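You operate a simulated robot arm through the tools that you are given. There is no shell and no other tool. Be economical: measure what you need, move in short steps, check, and stop when the job is done.

You run a simulated robot arm. Do the job below in one go: nothing can be reset, and whatever is moved stays where it is left.

Task
Fetch the setting block and set it on top of the wiping block.
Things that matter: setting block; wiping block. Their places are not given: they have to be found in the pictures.

Only the result counts: the job must be done as asked and must still hold three seconds after the hand-in. Knocking over, shifting, dropping, spilling or breaking anything else fails it.

Robot
A 6-joint arm with a two-finger parallel gripper, fixed in place. Base frame: the origin is at the foot of the arm, x ahead of it, y to its left, z up; the work surface is at about z = 0. Units: cm, rad, N and s.
With the tool pointing down near the work surface it reaches from about 14 to 58 cm from the base axis. Its first joint turns from -1.152 to 1.152 rad. Payload 2.1 kg.
Tool frame: the origin (TCP) lies between the finger pads and is the grasp point; the fingertips stand 3 cm ahead of it; z points along the fingers, y is the line along which they close. Largest opening 9.4 cm; finger width 2.8, thickness 1; the body of the gripper, 5 by 9.6 cm, starts 5.5 cm behind the TCP.
Orientation is told as [roll, pitch, yaw] about the base's x, y, z axes, in that order, counted from this pose: with the fingers straight down and closing along the base's y, the tool's x points along the base's -x, its y along +y and its z along -z.

Tools
- The arm moves only by the tool drive_tool. Its argument "increments" is a list of rows, each an object of numbers (a shift or turn left out is 0, a gripper value left out holds the last): "fingers": the finger opening in cm, from 0 to 9.4; "x", "y", "z": the shift along the tool's x, y, z in cm; "spin": the turn about the tool's z in rad. In form: [{"fingers": .., "x": .., "y": .., "z": .., "spin": ..}, ...]. A call has 1 to 8 rows; each row shifts and turns the commanded pose from where the row before left it, along the tool's axes as they then stand. A row lasts 0.2 s, in which the tool goes at most 5 cm and 0.15 rad; a call with a longer step from one row to the next is refused whole, and so is a gripper value outside its range. Where a pose cannot be reached the arm comes as near as it can. A force on the tool above 40 N (or 10 N above the force at the start of the call, whichever is more), or a blocked arm, ends the call early, and 0.2 s more pass. Each finger travels about 7.2 cm/s and halts on what it meets, pressing with about 33 N; the grip force reading is that of the motor and also rises with nothing between the fingers. The clock runs only during rows and for 0.2 s after the last one: add rows that do not move to give the fingers time. It gives the time, the measured TCP pose, the force on the tool (base axes), the opening and the grip force at its end, in the units of the frame above (readings bear some noise), and new pictures: "pictures" is both (left out), scene, wrist or none.
- Cameras (640 x 400 px; columns grow to the right, rows downward): "scene" is fixed at [3.43, -35.33, 49.67]; the picture's right is [0.93, -0.36, 0.00], its down [-0.17, -0.43, -0.89] and it looks along [0.32, 0.83, -0.46] (base axes); focal length 361 px, centre (320, 200). "wrist" rides on the gripper at [-3.7, 0, -5.8] in the tool frame; the picture's right is [0.00, -1.00, 0.00], its down [0.97, 0.00, -0.24] and it looks along [0.24, 0.00, 0.97] (tool axes); focal length 218 px, centre (320, 200).
- pixel_to_xyz(camera, pixels): for up to 12 pixels [column, row] of the newest picture of that camera ("zoom" is the newest enlarged one), the place [x, y, z] in the base frame of the surface seen there, good to about 0.2 cm. No time passes.
- enlarge(camera, box): a new picture of the part [left, top, right, bottom] of that camera's present view, enlarged. No time passes.
- hand_in(): hands the job in; it is judged then, once.

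Keep the steps short. Do not move on a guess: measure, check each grasp and each placing, and mend mistakes. In all there are 60 turns and 150 pictures (those below and enlarged ones count). Leave the gripper open and the arm clear of the work at the hand-in unless told otherwise, and finish with a single line.

The tools are called as a command line: name --argument value ..., lists and objects as JSON in quotes. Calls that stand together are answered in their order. drive_tool: Moves the arm, as the interface text tells. Its arguments: {"type":"object","properties":{"increments":{"type":"array","items":{"type":"object","properties":{"fingers":{"type":"number"},"x":{"type":"number"},"y":{"type":"number"},"z":{"type":"number"},"spin":{"type":"number"}}}},"pictures":{"type":"string","enum":["both","scene","wrist","none"]}},"required":["increments"]} The other tools are called the same way: pixel_to_xyz (camera, pixels) gives the place of the surface under pixels of a picture; enlarge (camera, box) takes an enlarged picture of a part of a camera's view; hand_in () hands the job in.

At the start:

```text
t: 0.0
position: [25.83, 24.25, 23.36]
tcp_rot: [0.0, -0.002, -0.002]
force: [0.1, 0.7, 0.1]
finger_gap: 9.37
grasp_force: 0.0
```

scene: 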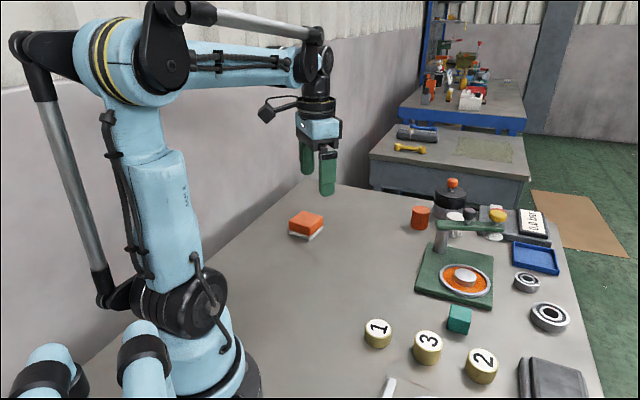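
wrist: 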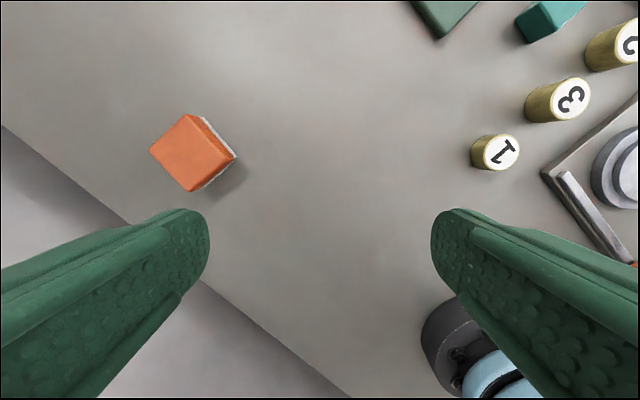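

I see an orange block with a white underside at (306,224), a teal cube at (459,319) and a dark grey block at (552,378). I'll enlarge each of these to tell which is which.

enlarge --camera "scene" --box '[380, 250, 620, 400]'

enlarge --camera "scene" --box '[260, 190, 356, 250]'

enlarge --camera "scene" --box '[400, 160, 592, 280]'

pixel_to_xyz --camera "scene" --pixels '[[459, 311], [448, 308], [471, 312], [459, 325], [306, 219], [290, 221], [323, 216], [307, 212], [306, 229], [304, 240], [550, 365], [550, 390]]'

```text
2.67 times, centred on (500, 325) of scene
```

zoom: 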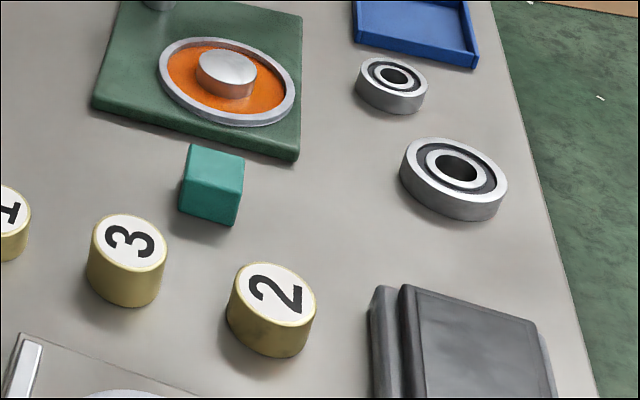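

```text
6.67 times, centred on (308, 220) of scene
```

zoom: 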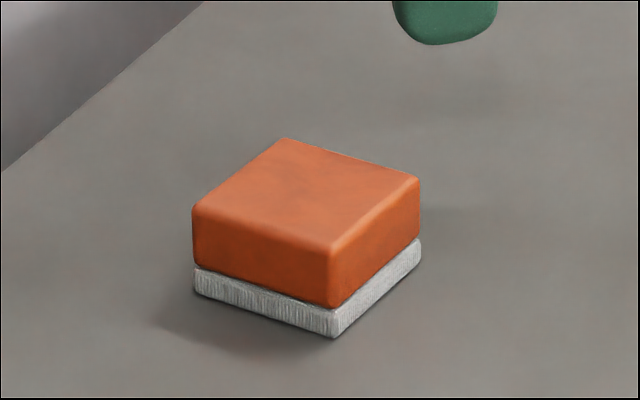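

```text
3.33 times, centred on (496, 220) of scene
```

zoom: 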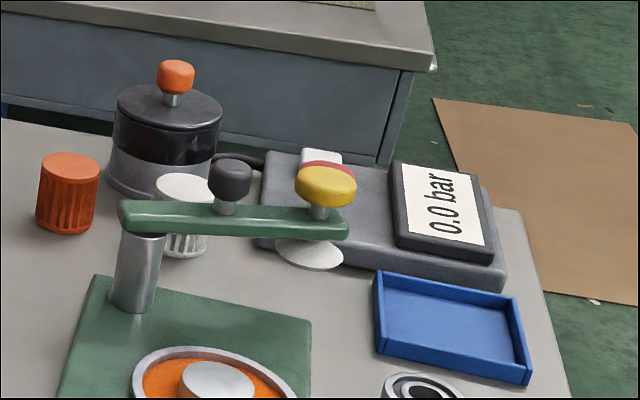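

```text
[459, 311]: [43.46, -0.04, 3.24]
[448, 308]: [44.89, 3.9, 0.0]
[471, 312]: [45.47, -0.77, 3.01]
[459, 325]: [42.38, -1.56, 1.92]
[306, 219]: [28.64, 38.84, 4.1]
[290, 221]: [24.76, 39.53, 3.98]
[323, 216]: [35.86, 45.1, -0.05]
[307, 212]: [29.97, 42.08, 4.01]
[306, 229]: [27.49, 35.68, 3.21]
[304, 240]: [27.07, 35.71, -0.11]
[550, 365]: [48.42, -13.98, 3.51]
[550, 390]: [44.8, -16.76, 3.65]
```

The orange block on a white felt pad, centred near (28.6, 39.5) with its top at z≈4, is the wiping block. The teal cube near (43.5, 0) with its top at z≈3.2 must be the setting block. I'll move above the cube at the present height to look at it with the wrist camera.

drive_tool --increments '[{"x": -2.1, "y": -2.95}, {"x": -2.1, "y": -2.95}, {"x": -2.1, "y": -2.95}, {"x": -2.1, "y": -2.95}, {"x": -2.1, "y": -2.95}, {"x": -2.1, "y": -2.95}, {"x": -2.1, "y": -2.95}, {"x": -2.1, "y": -2.95}]'

```text
t: 1.8
position: [42.69, 0.67, 23.32]
tcp_rot: [0.001, -0.002, 0.0]
force: [0.1, -0.3, -0.3]
finger_gap: 9.41
grasp_force: 0.0
```

scene: 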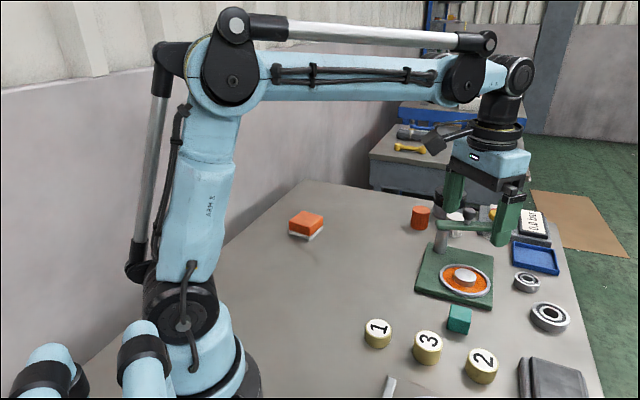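
wrist: 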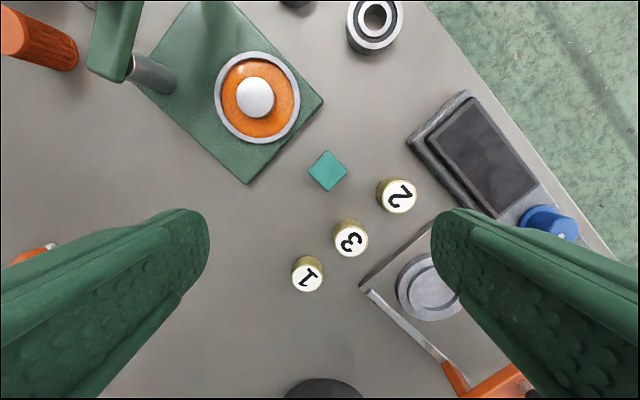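

The cube is at about (328,171) in the wrist picture. I'll enlarge it to get its corners.

enlarge --camera "wrist" --box '[272, 130, 400, 210]'

pixel_to_xyz --camera "wrist" --pixels '[[328, 152], [346, 170], [331, 188], [310, 172], [328, 170], [398, 195], [352, 241], [248, 183], [322, 101], [385, 198], [345, 228], [378, 205]]'

```text
5.00 times, centred on (336, 170) of wrist
```

zoom: 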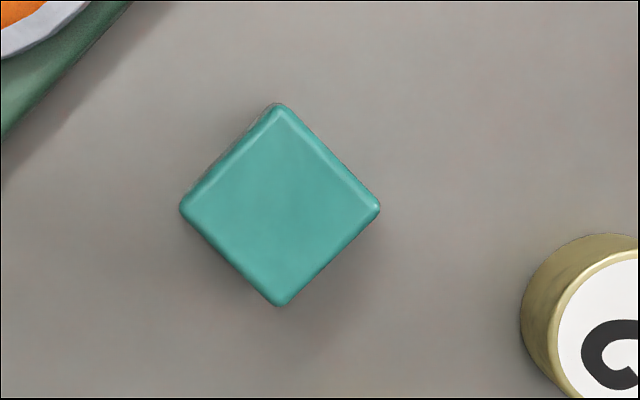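

```text
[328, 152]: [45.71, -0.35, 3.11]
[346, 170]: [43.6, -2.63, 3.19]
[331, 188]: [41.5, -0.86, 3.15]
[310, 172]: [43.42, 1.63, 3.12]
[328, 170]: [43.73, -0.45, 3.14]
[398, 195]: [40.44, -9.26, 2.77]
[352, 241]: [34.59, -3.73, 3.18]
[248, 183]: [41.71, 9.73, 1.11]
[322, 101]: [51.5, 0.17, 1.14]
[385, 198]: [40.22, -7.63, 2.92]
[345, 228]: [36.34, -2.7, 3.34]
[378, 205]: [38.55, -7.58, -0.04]
```

The cube's top corners sit in a 45° diamond, with its centre at (43.55, -0.5), a side of about 3.1 and its top at z≈3.15. I'll centre the tool, spin -0.785 so the fingers close parallel to the green plate's edge, narrow to 6 cm and come down to about z = 12.

drive_tool --increments '[{"x": -0.86, "y": -1.17, "fingers": 6}, {"spin": -0.131, "z": 1.9}, {"spin": -0.131, "z": 1.9}, {"spin": -0.131, "z": 1.9}, {"spin": -0.131, "z": 1.9}, {"spin": -0.131, "z": 1.9}, {"spin": -0.13, "z": 1.9}]'

```text
t: 3.4
position: [43.5, -0.66, 11.91]
tcp_rot: [-0.001, -0.002, 0.786]
force: [-0.4, -0.1, 0.7]
finger_gap: 6.0
grasp_force: 0.0
```

scene: 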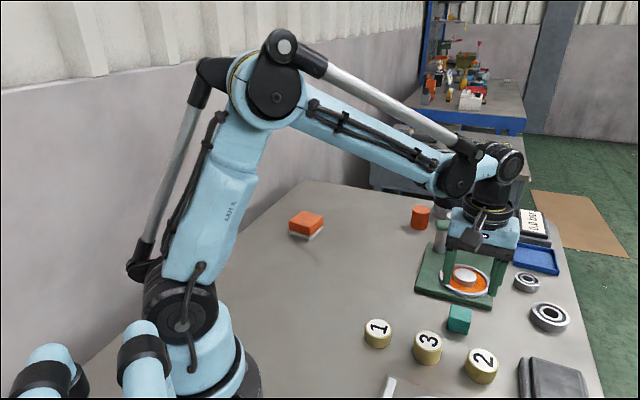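
wrist: 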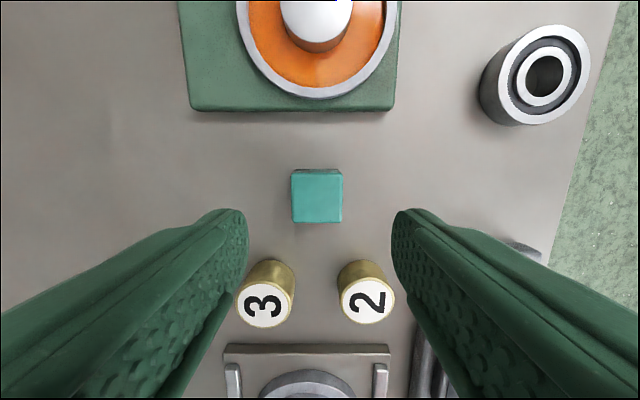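

The cube is now square to the fingers at (317,196). I'll measure its top corners before going down.

pixel_to_xyz --camera "wrist" --pixels '[[294, 175], [340, 175], [294, 219], [340, 219], [317, 196], [317, 6], [266, 312]]'

```text
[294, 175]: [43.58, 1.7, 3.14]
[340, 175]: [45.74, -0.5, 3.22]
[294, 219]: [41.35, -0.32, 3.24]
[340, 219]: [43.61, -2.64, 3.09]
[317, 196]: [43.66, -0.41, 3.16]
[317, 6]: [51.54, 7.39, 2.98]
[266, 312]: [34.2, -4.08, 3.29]
```

The cube's centre is (43.57, -0.44), so I'll correct by 0.2 cm along tool x and 0.1 along y. Then I'll descend 8.4 cm to TCP z≈3.5, which puts the fingertips 0.5 cm above the table.

drive_tool --increments '[{"x": -0.2, "y": 0.1, "z": 1.4}, {"z": 2}, {"z": 2}, {"z": 1.5}, {"z": 1}, {"z": 0.5}, {}]'

```text
t: 5.0
position: [43.53, -0.43, 3.44]
tcp_rot: [0.0, 0.0, 0.784]
force: [-0.4, 0.3, 0.4]
finger_gap: 6.02
grasp_force: 0.0
```

scene: 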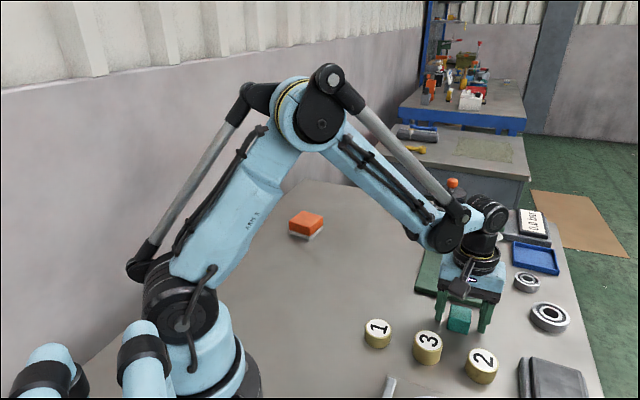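
wrist: 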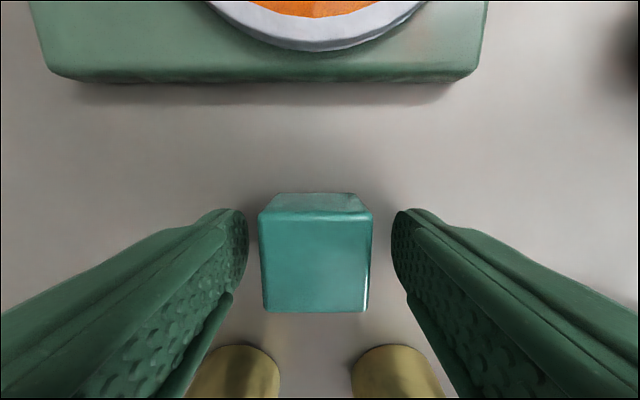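

The cube sits between the pads with clearance on both sides. I'll close the fingers and wait.

drive_tool --increments '[{"fingers": 2}, {}, {}, {}]' --pictures "wrist"

```text
t: 5.8
position: [43.71, -0.31, 3.7]
tcp_rot: [-0.002, -0.003, 0.784]
force: [0.1, 0.0, 8.1]
finger_gap: 3.58
grasp_force: 33.1
stopped in row 3: the force on the tool passed its limit (the readings are from after the stop); the commanded pose is now the measured one
```

wrist: 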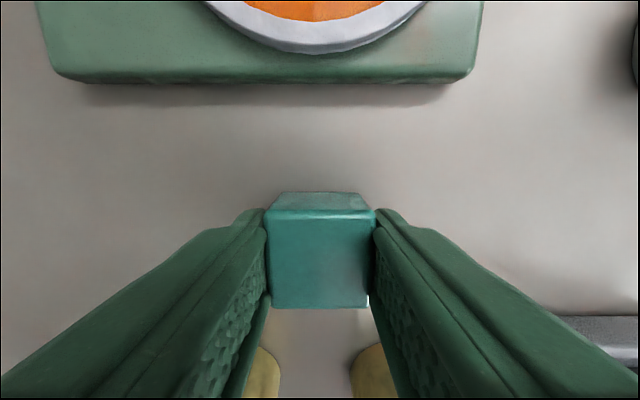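

The fingers stopped at a 3.58 cm opening with 33 N of grip, but the tool rose 0.26 cm and there is an upward force of 8 N. I'll hold for a moment and read again.

drive_tool --increments '[{}, {}]' --pictures "scene"

enlarge --camera "scene" --box '[412, 270, 508, 330]'

```text
t: 6.4
position: [43.65, -0.4, 3.67]
tcp_rot: [-0.002, -0.001, 0.783]
force: [0.0, -0.2, 16.5]
finger_gap: 3.55
grasp_force: 32.7
```

scene: 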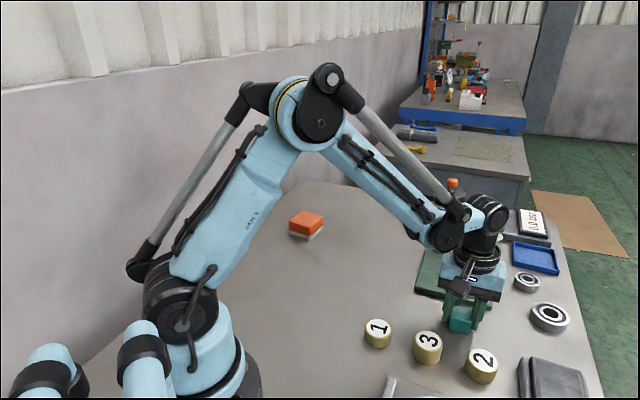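

```text
6.67 times, centred on (460, 300) of scene
```

zoom: 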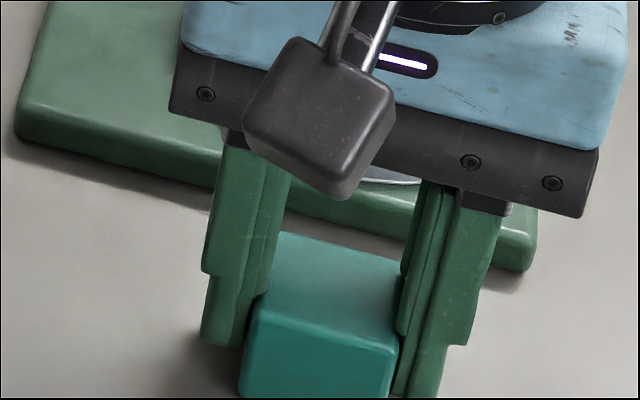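

The cube looks held, but the upward push shows some pressing against the table. I'll lift by 1.5 cm to relieve it and check the hold.

drive_tool --increments '[{"z": -0.3}, {"z": -0.5}, {"z": -0.7}, {}]'

enlarge --camera "scene" --box '[412, 270, 508, 330]'

```text
t: 7.4
position: [43.62, -0.44, 5.08]
tcp_rot: [-0.002, -0.002, 0.782]
force: [-1.1, -0.2, -1.2]
finger_gap: 3.57
grasp_force: 32.5
```

scene: 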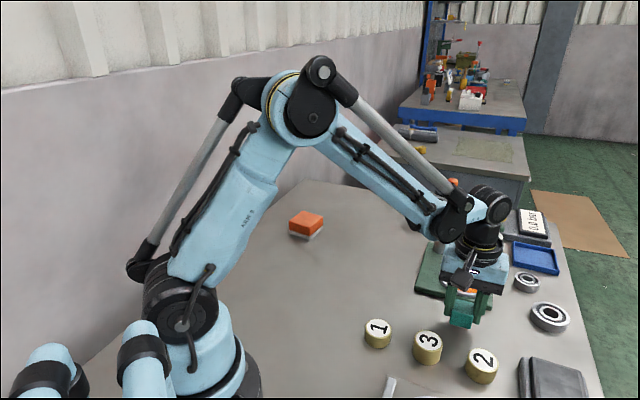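
wrist: 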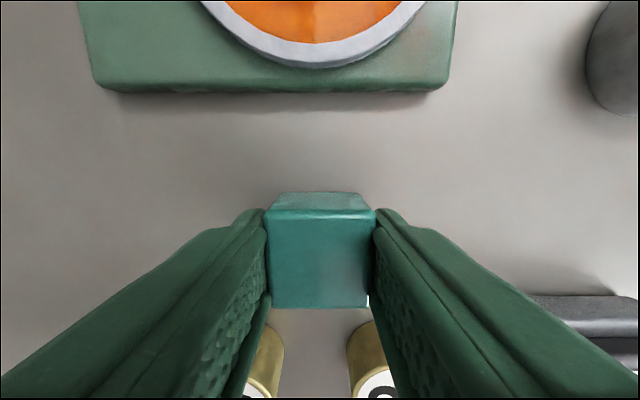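

```text
6.67 times, centred on (460, 300) of scene
```

zoom: 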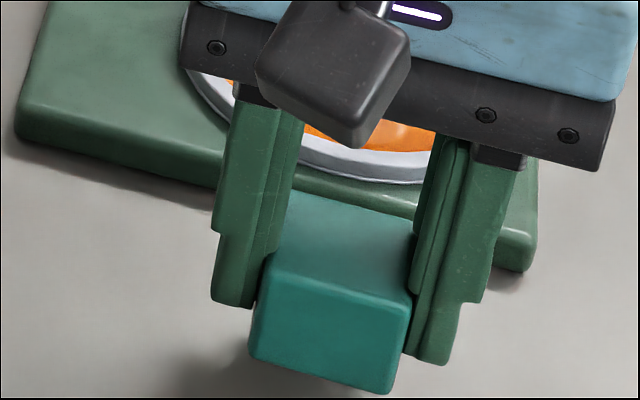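

The cube came up cleanly: opening 3.57, grip 32 N, and its bottom is about 3.67 cm below the TCP. I'll lift to z≈20 and start towards the wiping block.

drive_tool --increments '[{"z": -2}, {"z": -3}, {"z": -3}, {"z": -3}, {"z": -3}, {"z": -1, "x": -0.73, "y": 1.61}, {"x": -1.45, "y": 3.22}, {"x": -1.45, "y": 3.22}]' --pictures "none"

drive_tool --increments '[{"x": -1.45, "y": 3.22}, {"x": -1.45, "y": 3.22}, {"x": -1.45, "y": 3.22}, {"x": -1.45, "y": 3.22}, {"x": -1.45, "y": 3.22}, {"x": -1.45, "y": 3.22}, {"x": -1.45, "y": 3.22}, {"x": -1.45, "y": 3.22}]'

```text
t: 9.2
position: [40.42, 7.91, 20.05]
tcp_rot: [-0.002, -0.003, 0.783]
force: [-0.6, 0.2, -1.8]
finger_gap: 3.57
grasp_force: 33.0
```

```text
t: 11.0
position: [30.44, 34.26, 20.1]
tcp_rot: [-0.002, -0.001, 0.784]
force: [-0.1, 0.9, -1.9]
finger_gap: 3.57
grasp_force: 33.0
```

scene: 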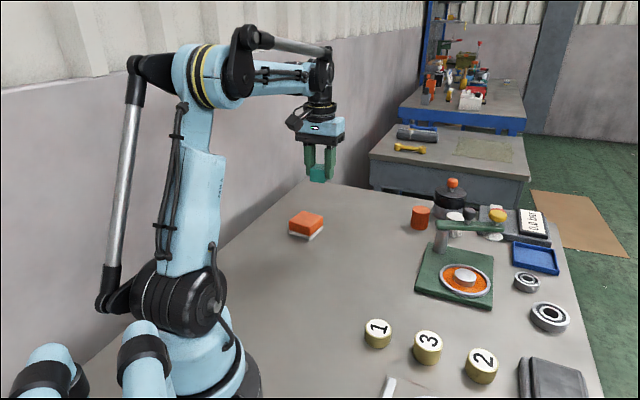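
wrist: 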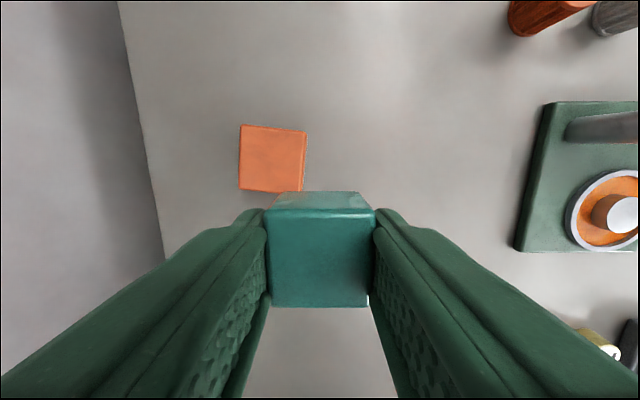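

The wiping block is fully in view at (272,158), almost square to the tool. I'll enlarge it and measure its top corners.

enlarge --camera "wrist" --box '[208, 110, 336, 190]'

pixel_to_xyz --camera "wrist" --pixels '[[243, 128], [302, 133], [242, 186], [300, 188], [272, 158], [255, 158], [288, 158], [272, 140], [272, 178]]'

pixel_to_xyz --camera "scene" --pixels '[[291, 221], [303, 212], [310, 227], [322, 218], [306, 219]]'

```text
5.00 times, centred on (272, 150) of wrist
```

zoom: 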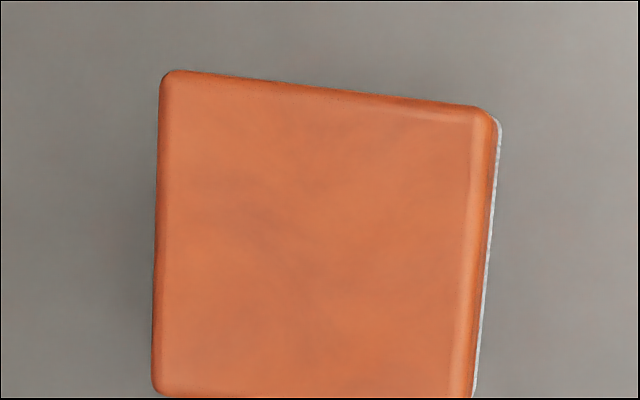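

```text
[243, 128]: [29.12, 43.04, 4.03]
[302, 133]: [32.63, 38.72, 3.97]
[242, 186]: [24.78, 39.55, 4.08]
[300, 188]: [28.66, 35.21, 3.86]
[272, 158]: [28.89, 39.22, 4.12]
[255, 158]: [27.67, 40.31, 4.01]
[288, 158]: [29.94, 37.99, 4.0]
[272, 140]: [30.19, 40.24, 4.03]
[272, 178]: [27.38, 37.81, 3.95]
```

```text
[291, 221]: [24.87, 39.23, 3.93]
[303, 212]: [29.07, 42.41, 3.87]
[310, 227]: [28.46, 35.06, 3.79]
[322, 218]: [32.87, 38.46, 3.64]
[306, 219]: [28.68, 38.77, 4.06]
```

The wiping block's top is centred at (28.8, 39.13), z≈4.05, about 5.6 cm square, turned about 0.1 rad clockwise from the tool. I'll move above its centre, spin +0.1 and lower to z≈9.6, which leaves the cube bottom about 1.9 cm above the block.

drive_tool --increments '[{"x": -1.14, "y": 2.3}, {"x": -1.14, "y": 2.3}, {"spin": 0.1, "z": 1.5}, {"z": 3}, {"z": 3}, {"z": 2}, {"z": 1}, {}]'

enlarge --camera "scene" --box '[260, 180, 356, 240]'

```text
t: 12.8
position: [28.93, 39.15, 9.61]
tcp_rot: [-0.002, -0.001, 0.684]
force: [-0.3, -0.8, -2.5]
finger_gap: 3.56
grasp_force: 32.3
```

scene: 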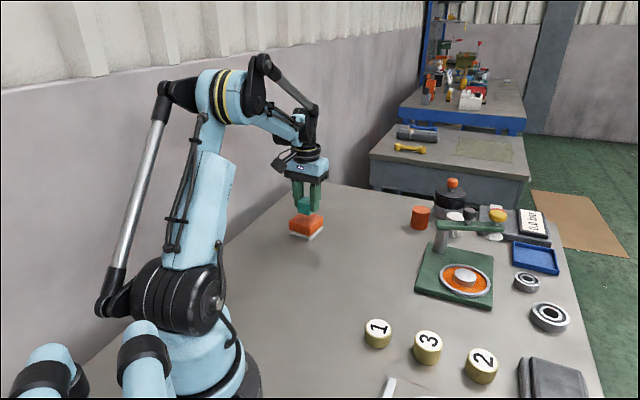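
wrist: 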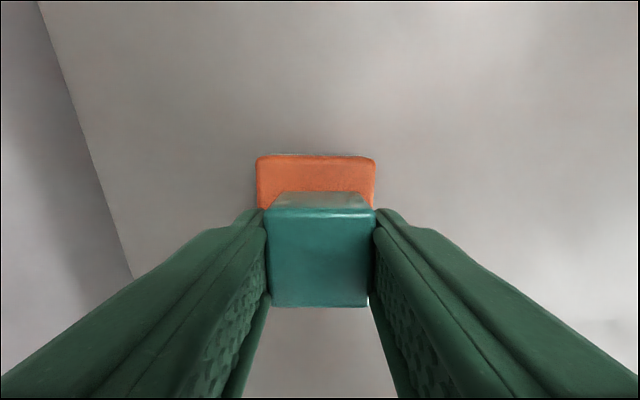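

```text
6.67 times, centred on (308, 210) of scene
```

zoom: 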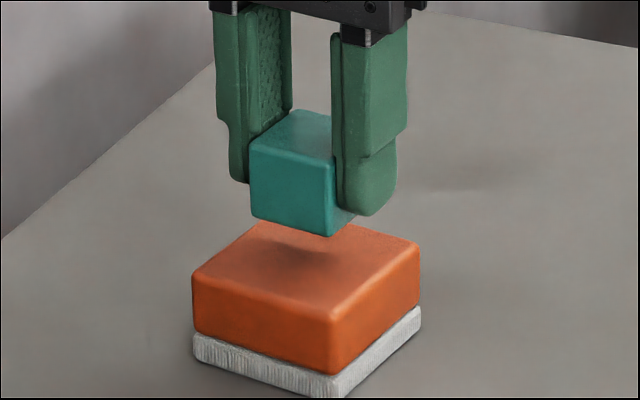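

It is square and centred over the block. I'll measure the cube's top height and the block top to fix the last drop.

pixel_to_xyz --camera "zoom" --pixels '[[300, 135], [265, 147], [322, 158], [262, 208], [325, 230], [265, 270], [330, 320]]'

```text
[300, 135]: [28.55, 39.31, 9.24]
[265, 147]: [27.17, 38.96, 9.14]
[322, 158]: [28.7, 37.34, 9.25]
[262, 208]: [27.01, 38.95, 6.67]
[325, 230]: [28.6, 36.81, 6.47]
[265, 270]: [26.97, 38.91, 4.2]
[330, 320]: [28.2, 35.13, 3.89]
```

The cube's top is at 9.24, so its bottom is about 6.0, roughly 1.9 cm above the block. I'll lower gently to just above contact.

drive_tool --increments '[{"z": 0.7}, {"z": 0.5}, {"z": 0.3}, {"z": 0.2}, {}]' --pictures "scene"

enlarge --camera "scene" --box '[260, 180, 356, 240]'

```text
t: 14.0
position: [28.95, 39.11, 8.03]
tcp_rot: [-0.001, -0.002, 0.686]
force: [0.1, -0.4, -3.4]
finger_gap: 3.55
grasp_force: 32.7
```

scene: 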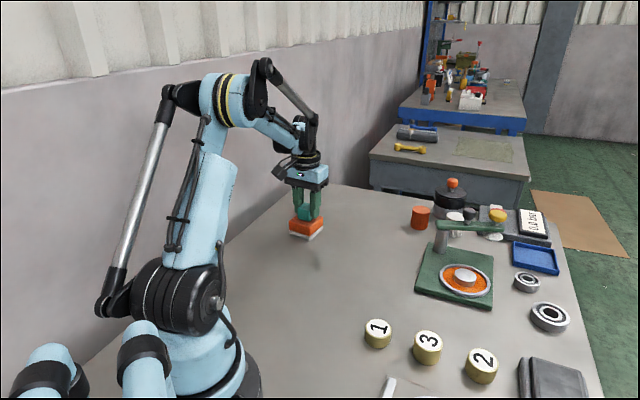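

```text
6.67 times, centred on (308, 210) of scene
```

zoom: 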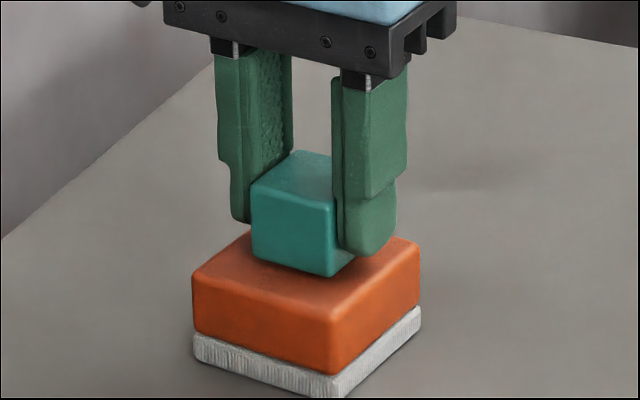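

There is no contact yet at z = 8.03. I'll go on in 0.1 cm steps.

drive_tool --increments '[{"z": 0.1}, {"z": 0.1}, {"z": 0.1}, {}]' --pictures "none"

```text
t: 15.0
position: [28.81, 39.12, 7.71]
tcp_rot: [0.0, -0.001, 0.683]
force: [-0.2, 0.0, 12.7]
finger_gap: 3.57
grasp_force: 33.1
```

The upward force of 12.7 N shows the cube is resting on the block. I'll ease up slightly, then open the fingers to 6 cm.

drive_tool --increments '[{"z": -0.05}, {"fingers": 4.2}, {"fingers": 6}, {}, {}]'

enlarge --camera "scene" --box '[260, 180, 356, 240]'

```text
t: 16.2
position: [28.76, 39.14, 7.7]
tcp_rot: [-0.002, -0.003, 0.685]
force: [0.4, 0.7, 0.4]
finger_gap: 5.99
grasp_force: 0.0
```

scene: 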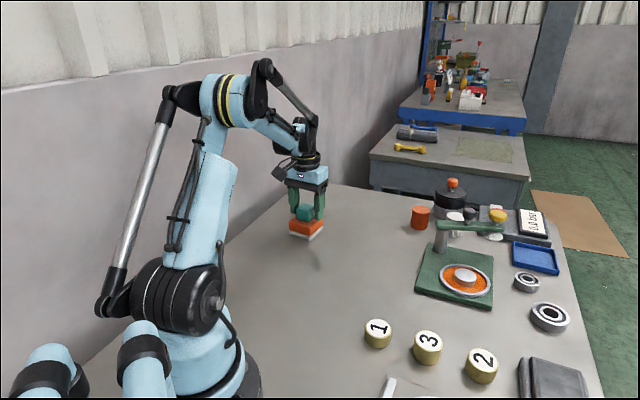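
wrist: 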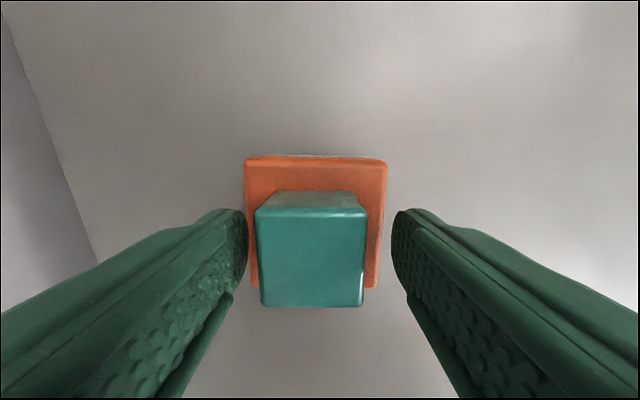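

```text
6.67 times, centred on (308, 210) of scene
```

zoom: 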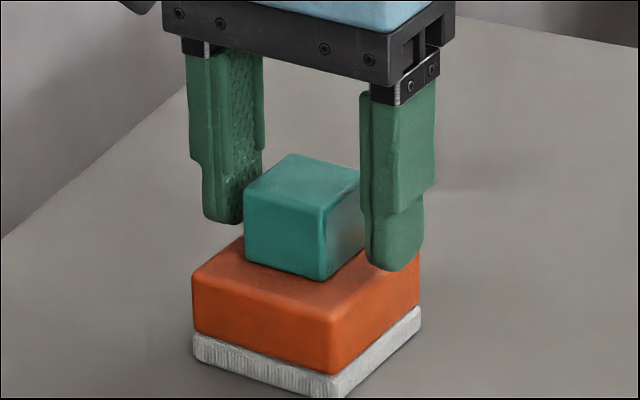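

The cube rests flat on the wiping block and both fingers are free. I'll rise straight up 12 cm and check.

drive_tool --increments '[{"z": -1}, {"z": -2}, {"z": -3}, {"z": -3}, {"z": -3}, {"fingers": 9}, {}]'

enlarge --camera "scene" --box '[260, 180, 356, 240]'

```text
t: 17.8
position: [28.91, 39.11, 19.76]
tcp_rot: [-0.001, -0.002, 0.684]
force: [-0.8, -0.9, 0.4]
finger_gap: 9.01
grasp_force: 0.0
```

scene: 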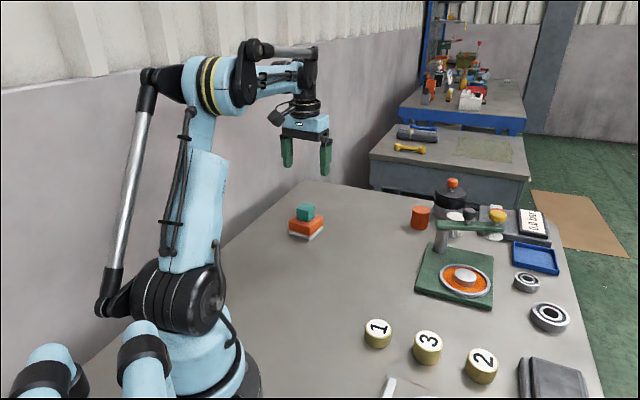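
wrist: 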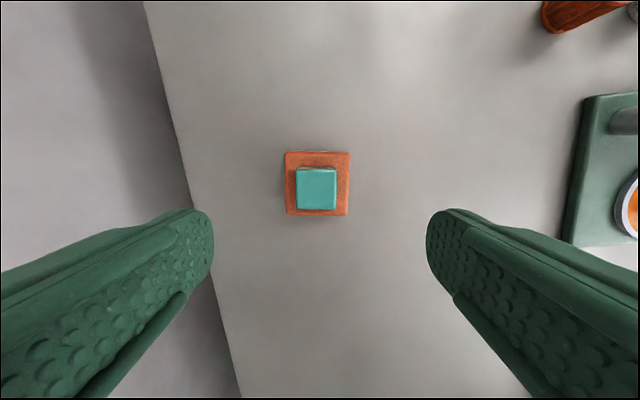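

```text
6.67 times, centred on (308, 210) of scene
```

zoom: 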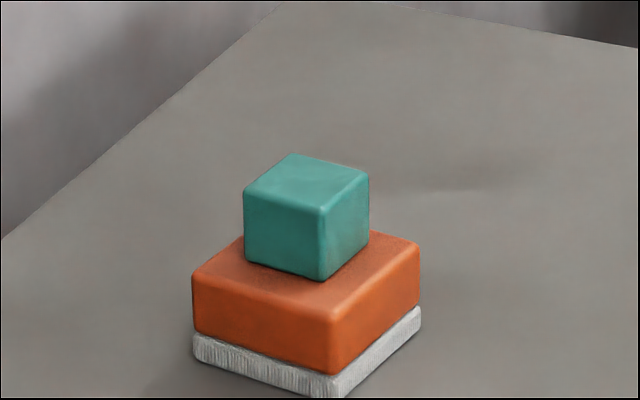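

The cube stands centred and steady on the wiping block. The gripper is open and clear, and nothing else has moved, so I'll hand in.

hand_in

```text
The job is handed in.
```

The setting block (the teal cube) is on top of the wiping block (the orange block on the felt pad), centred and steady, with the gripper open and clear.
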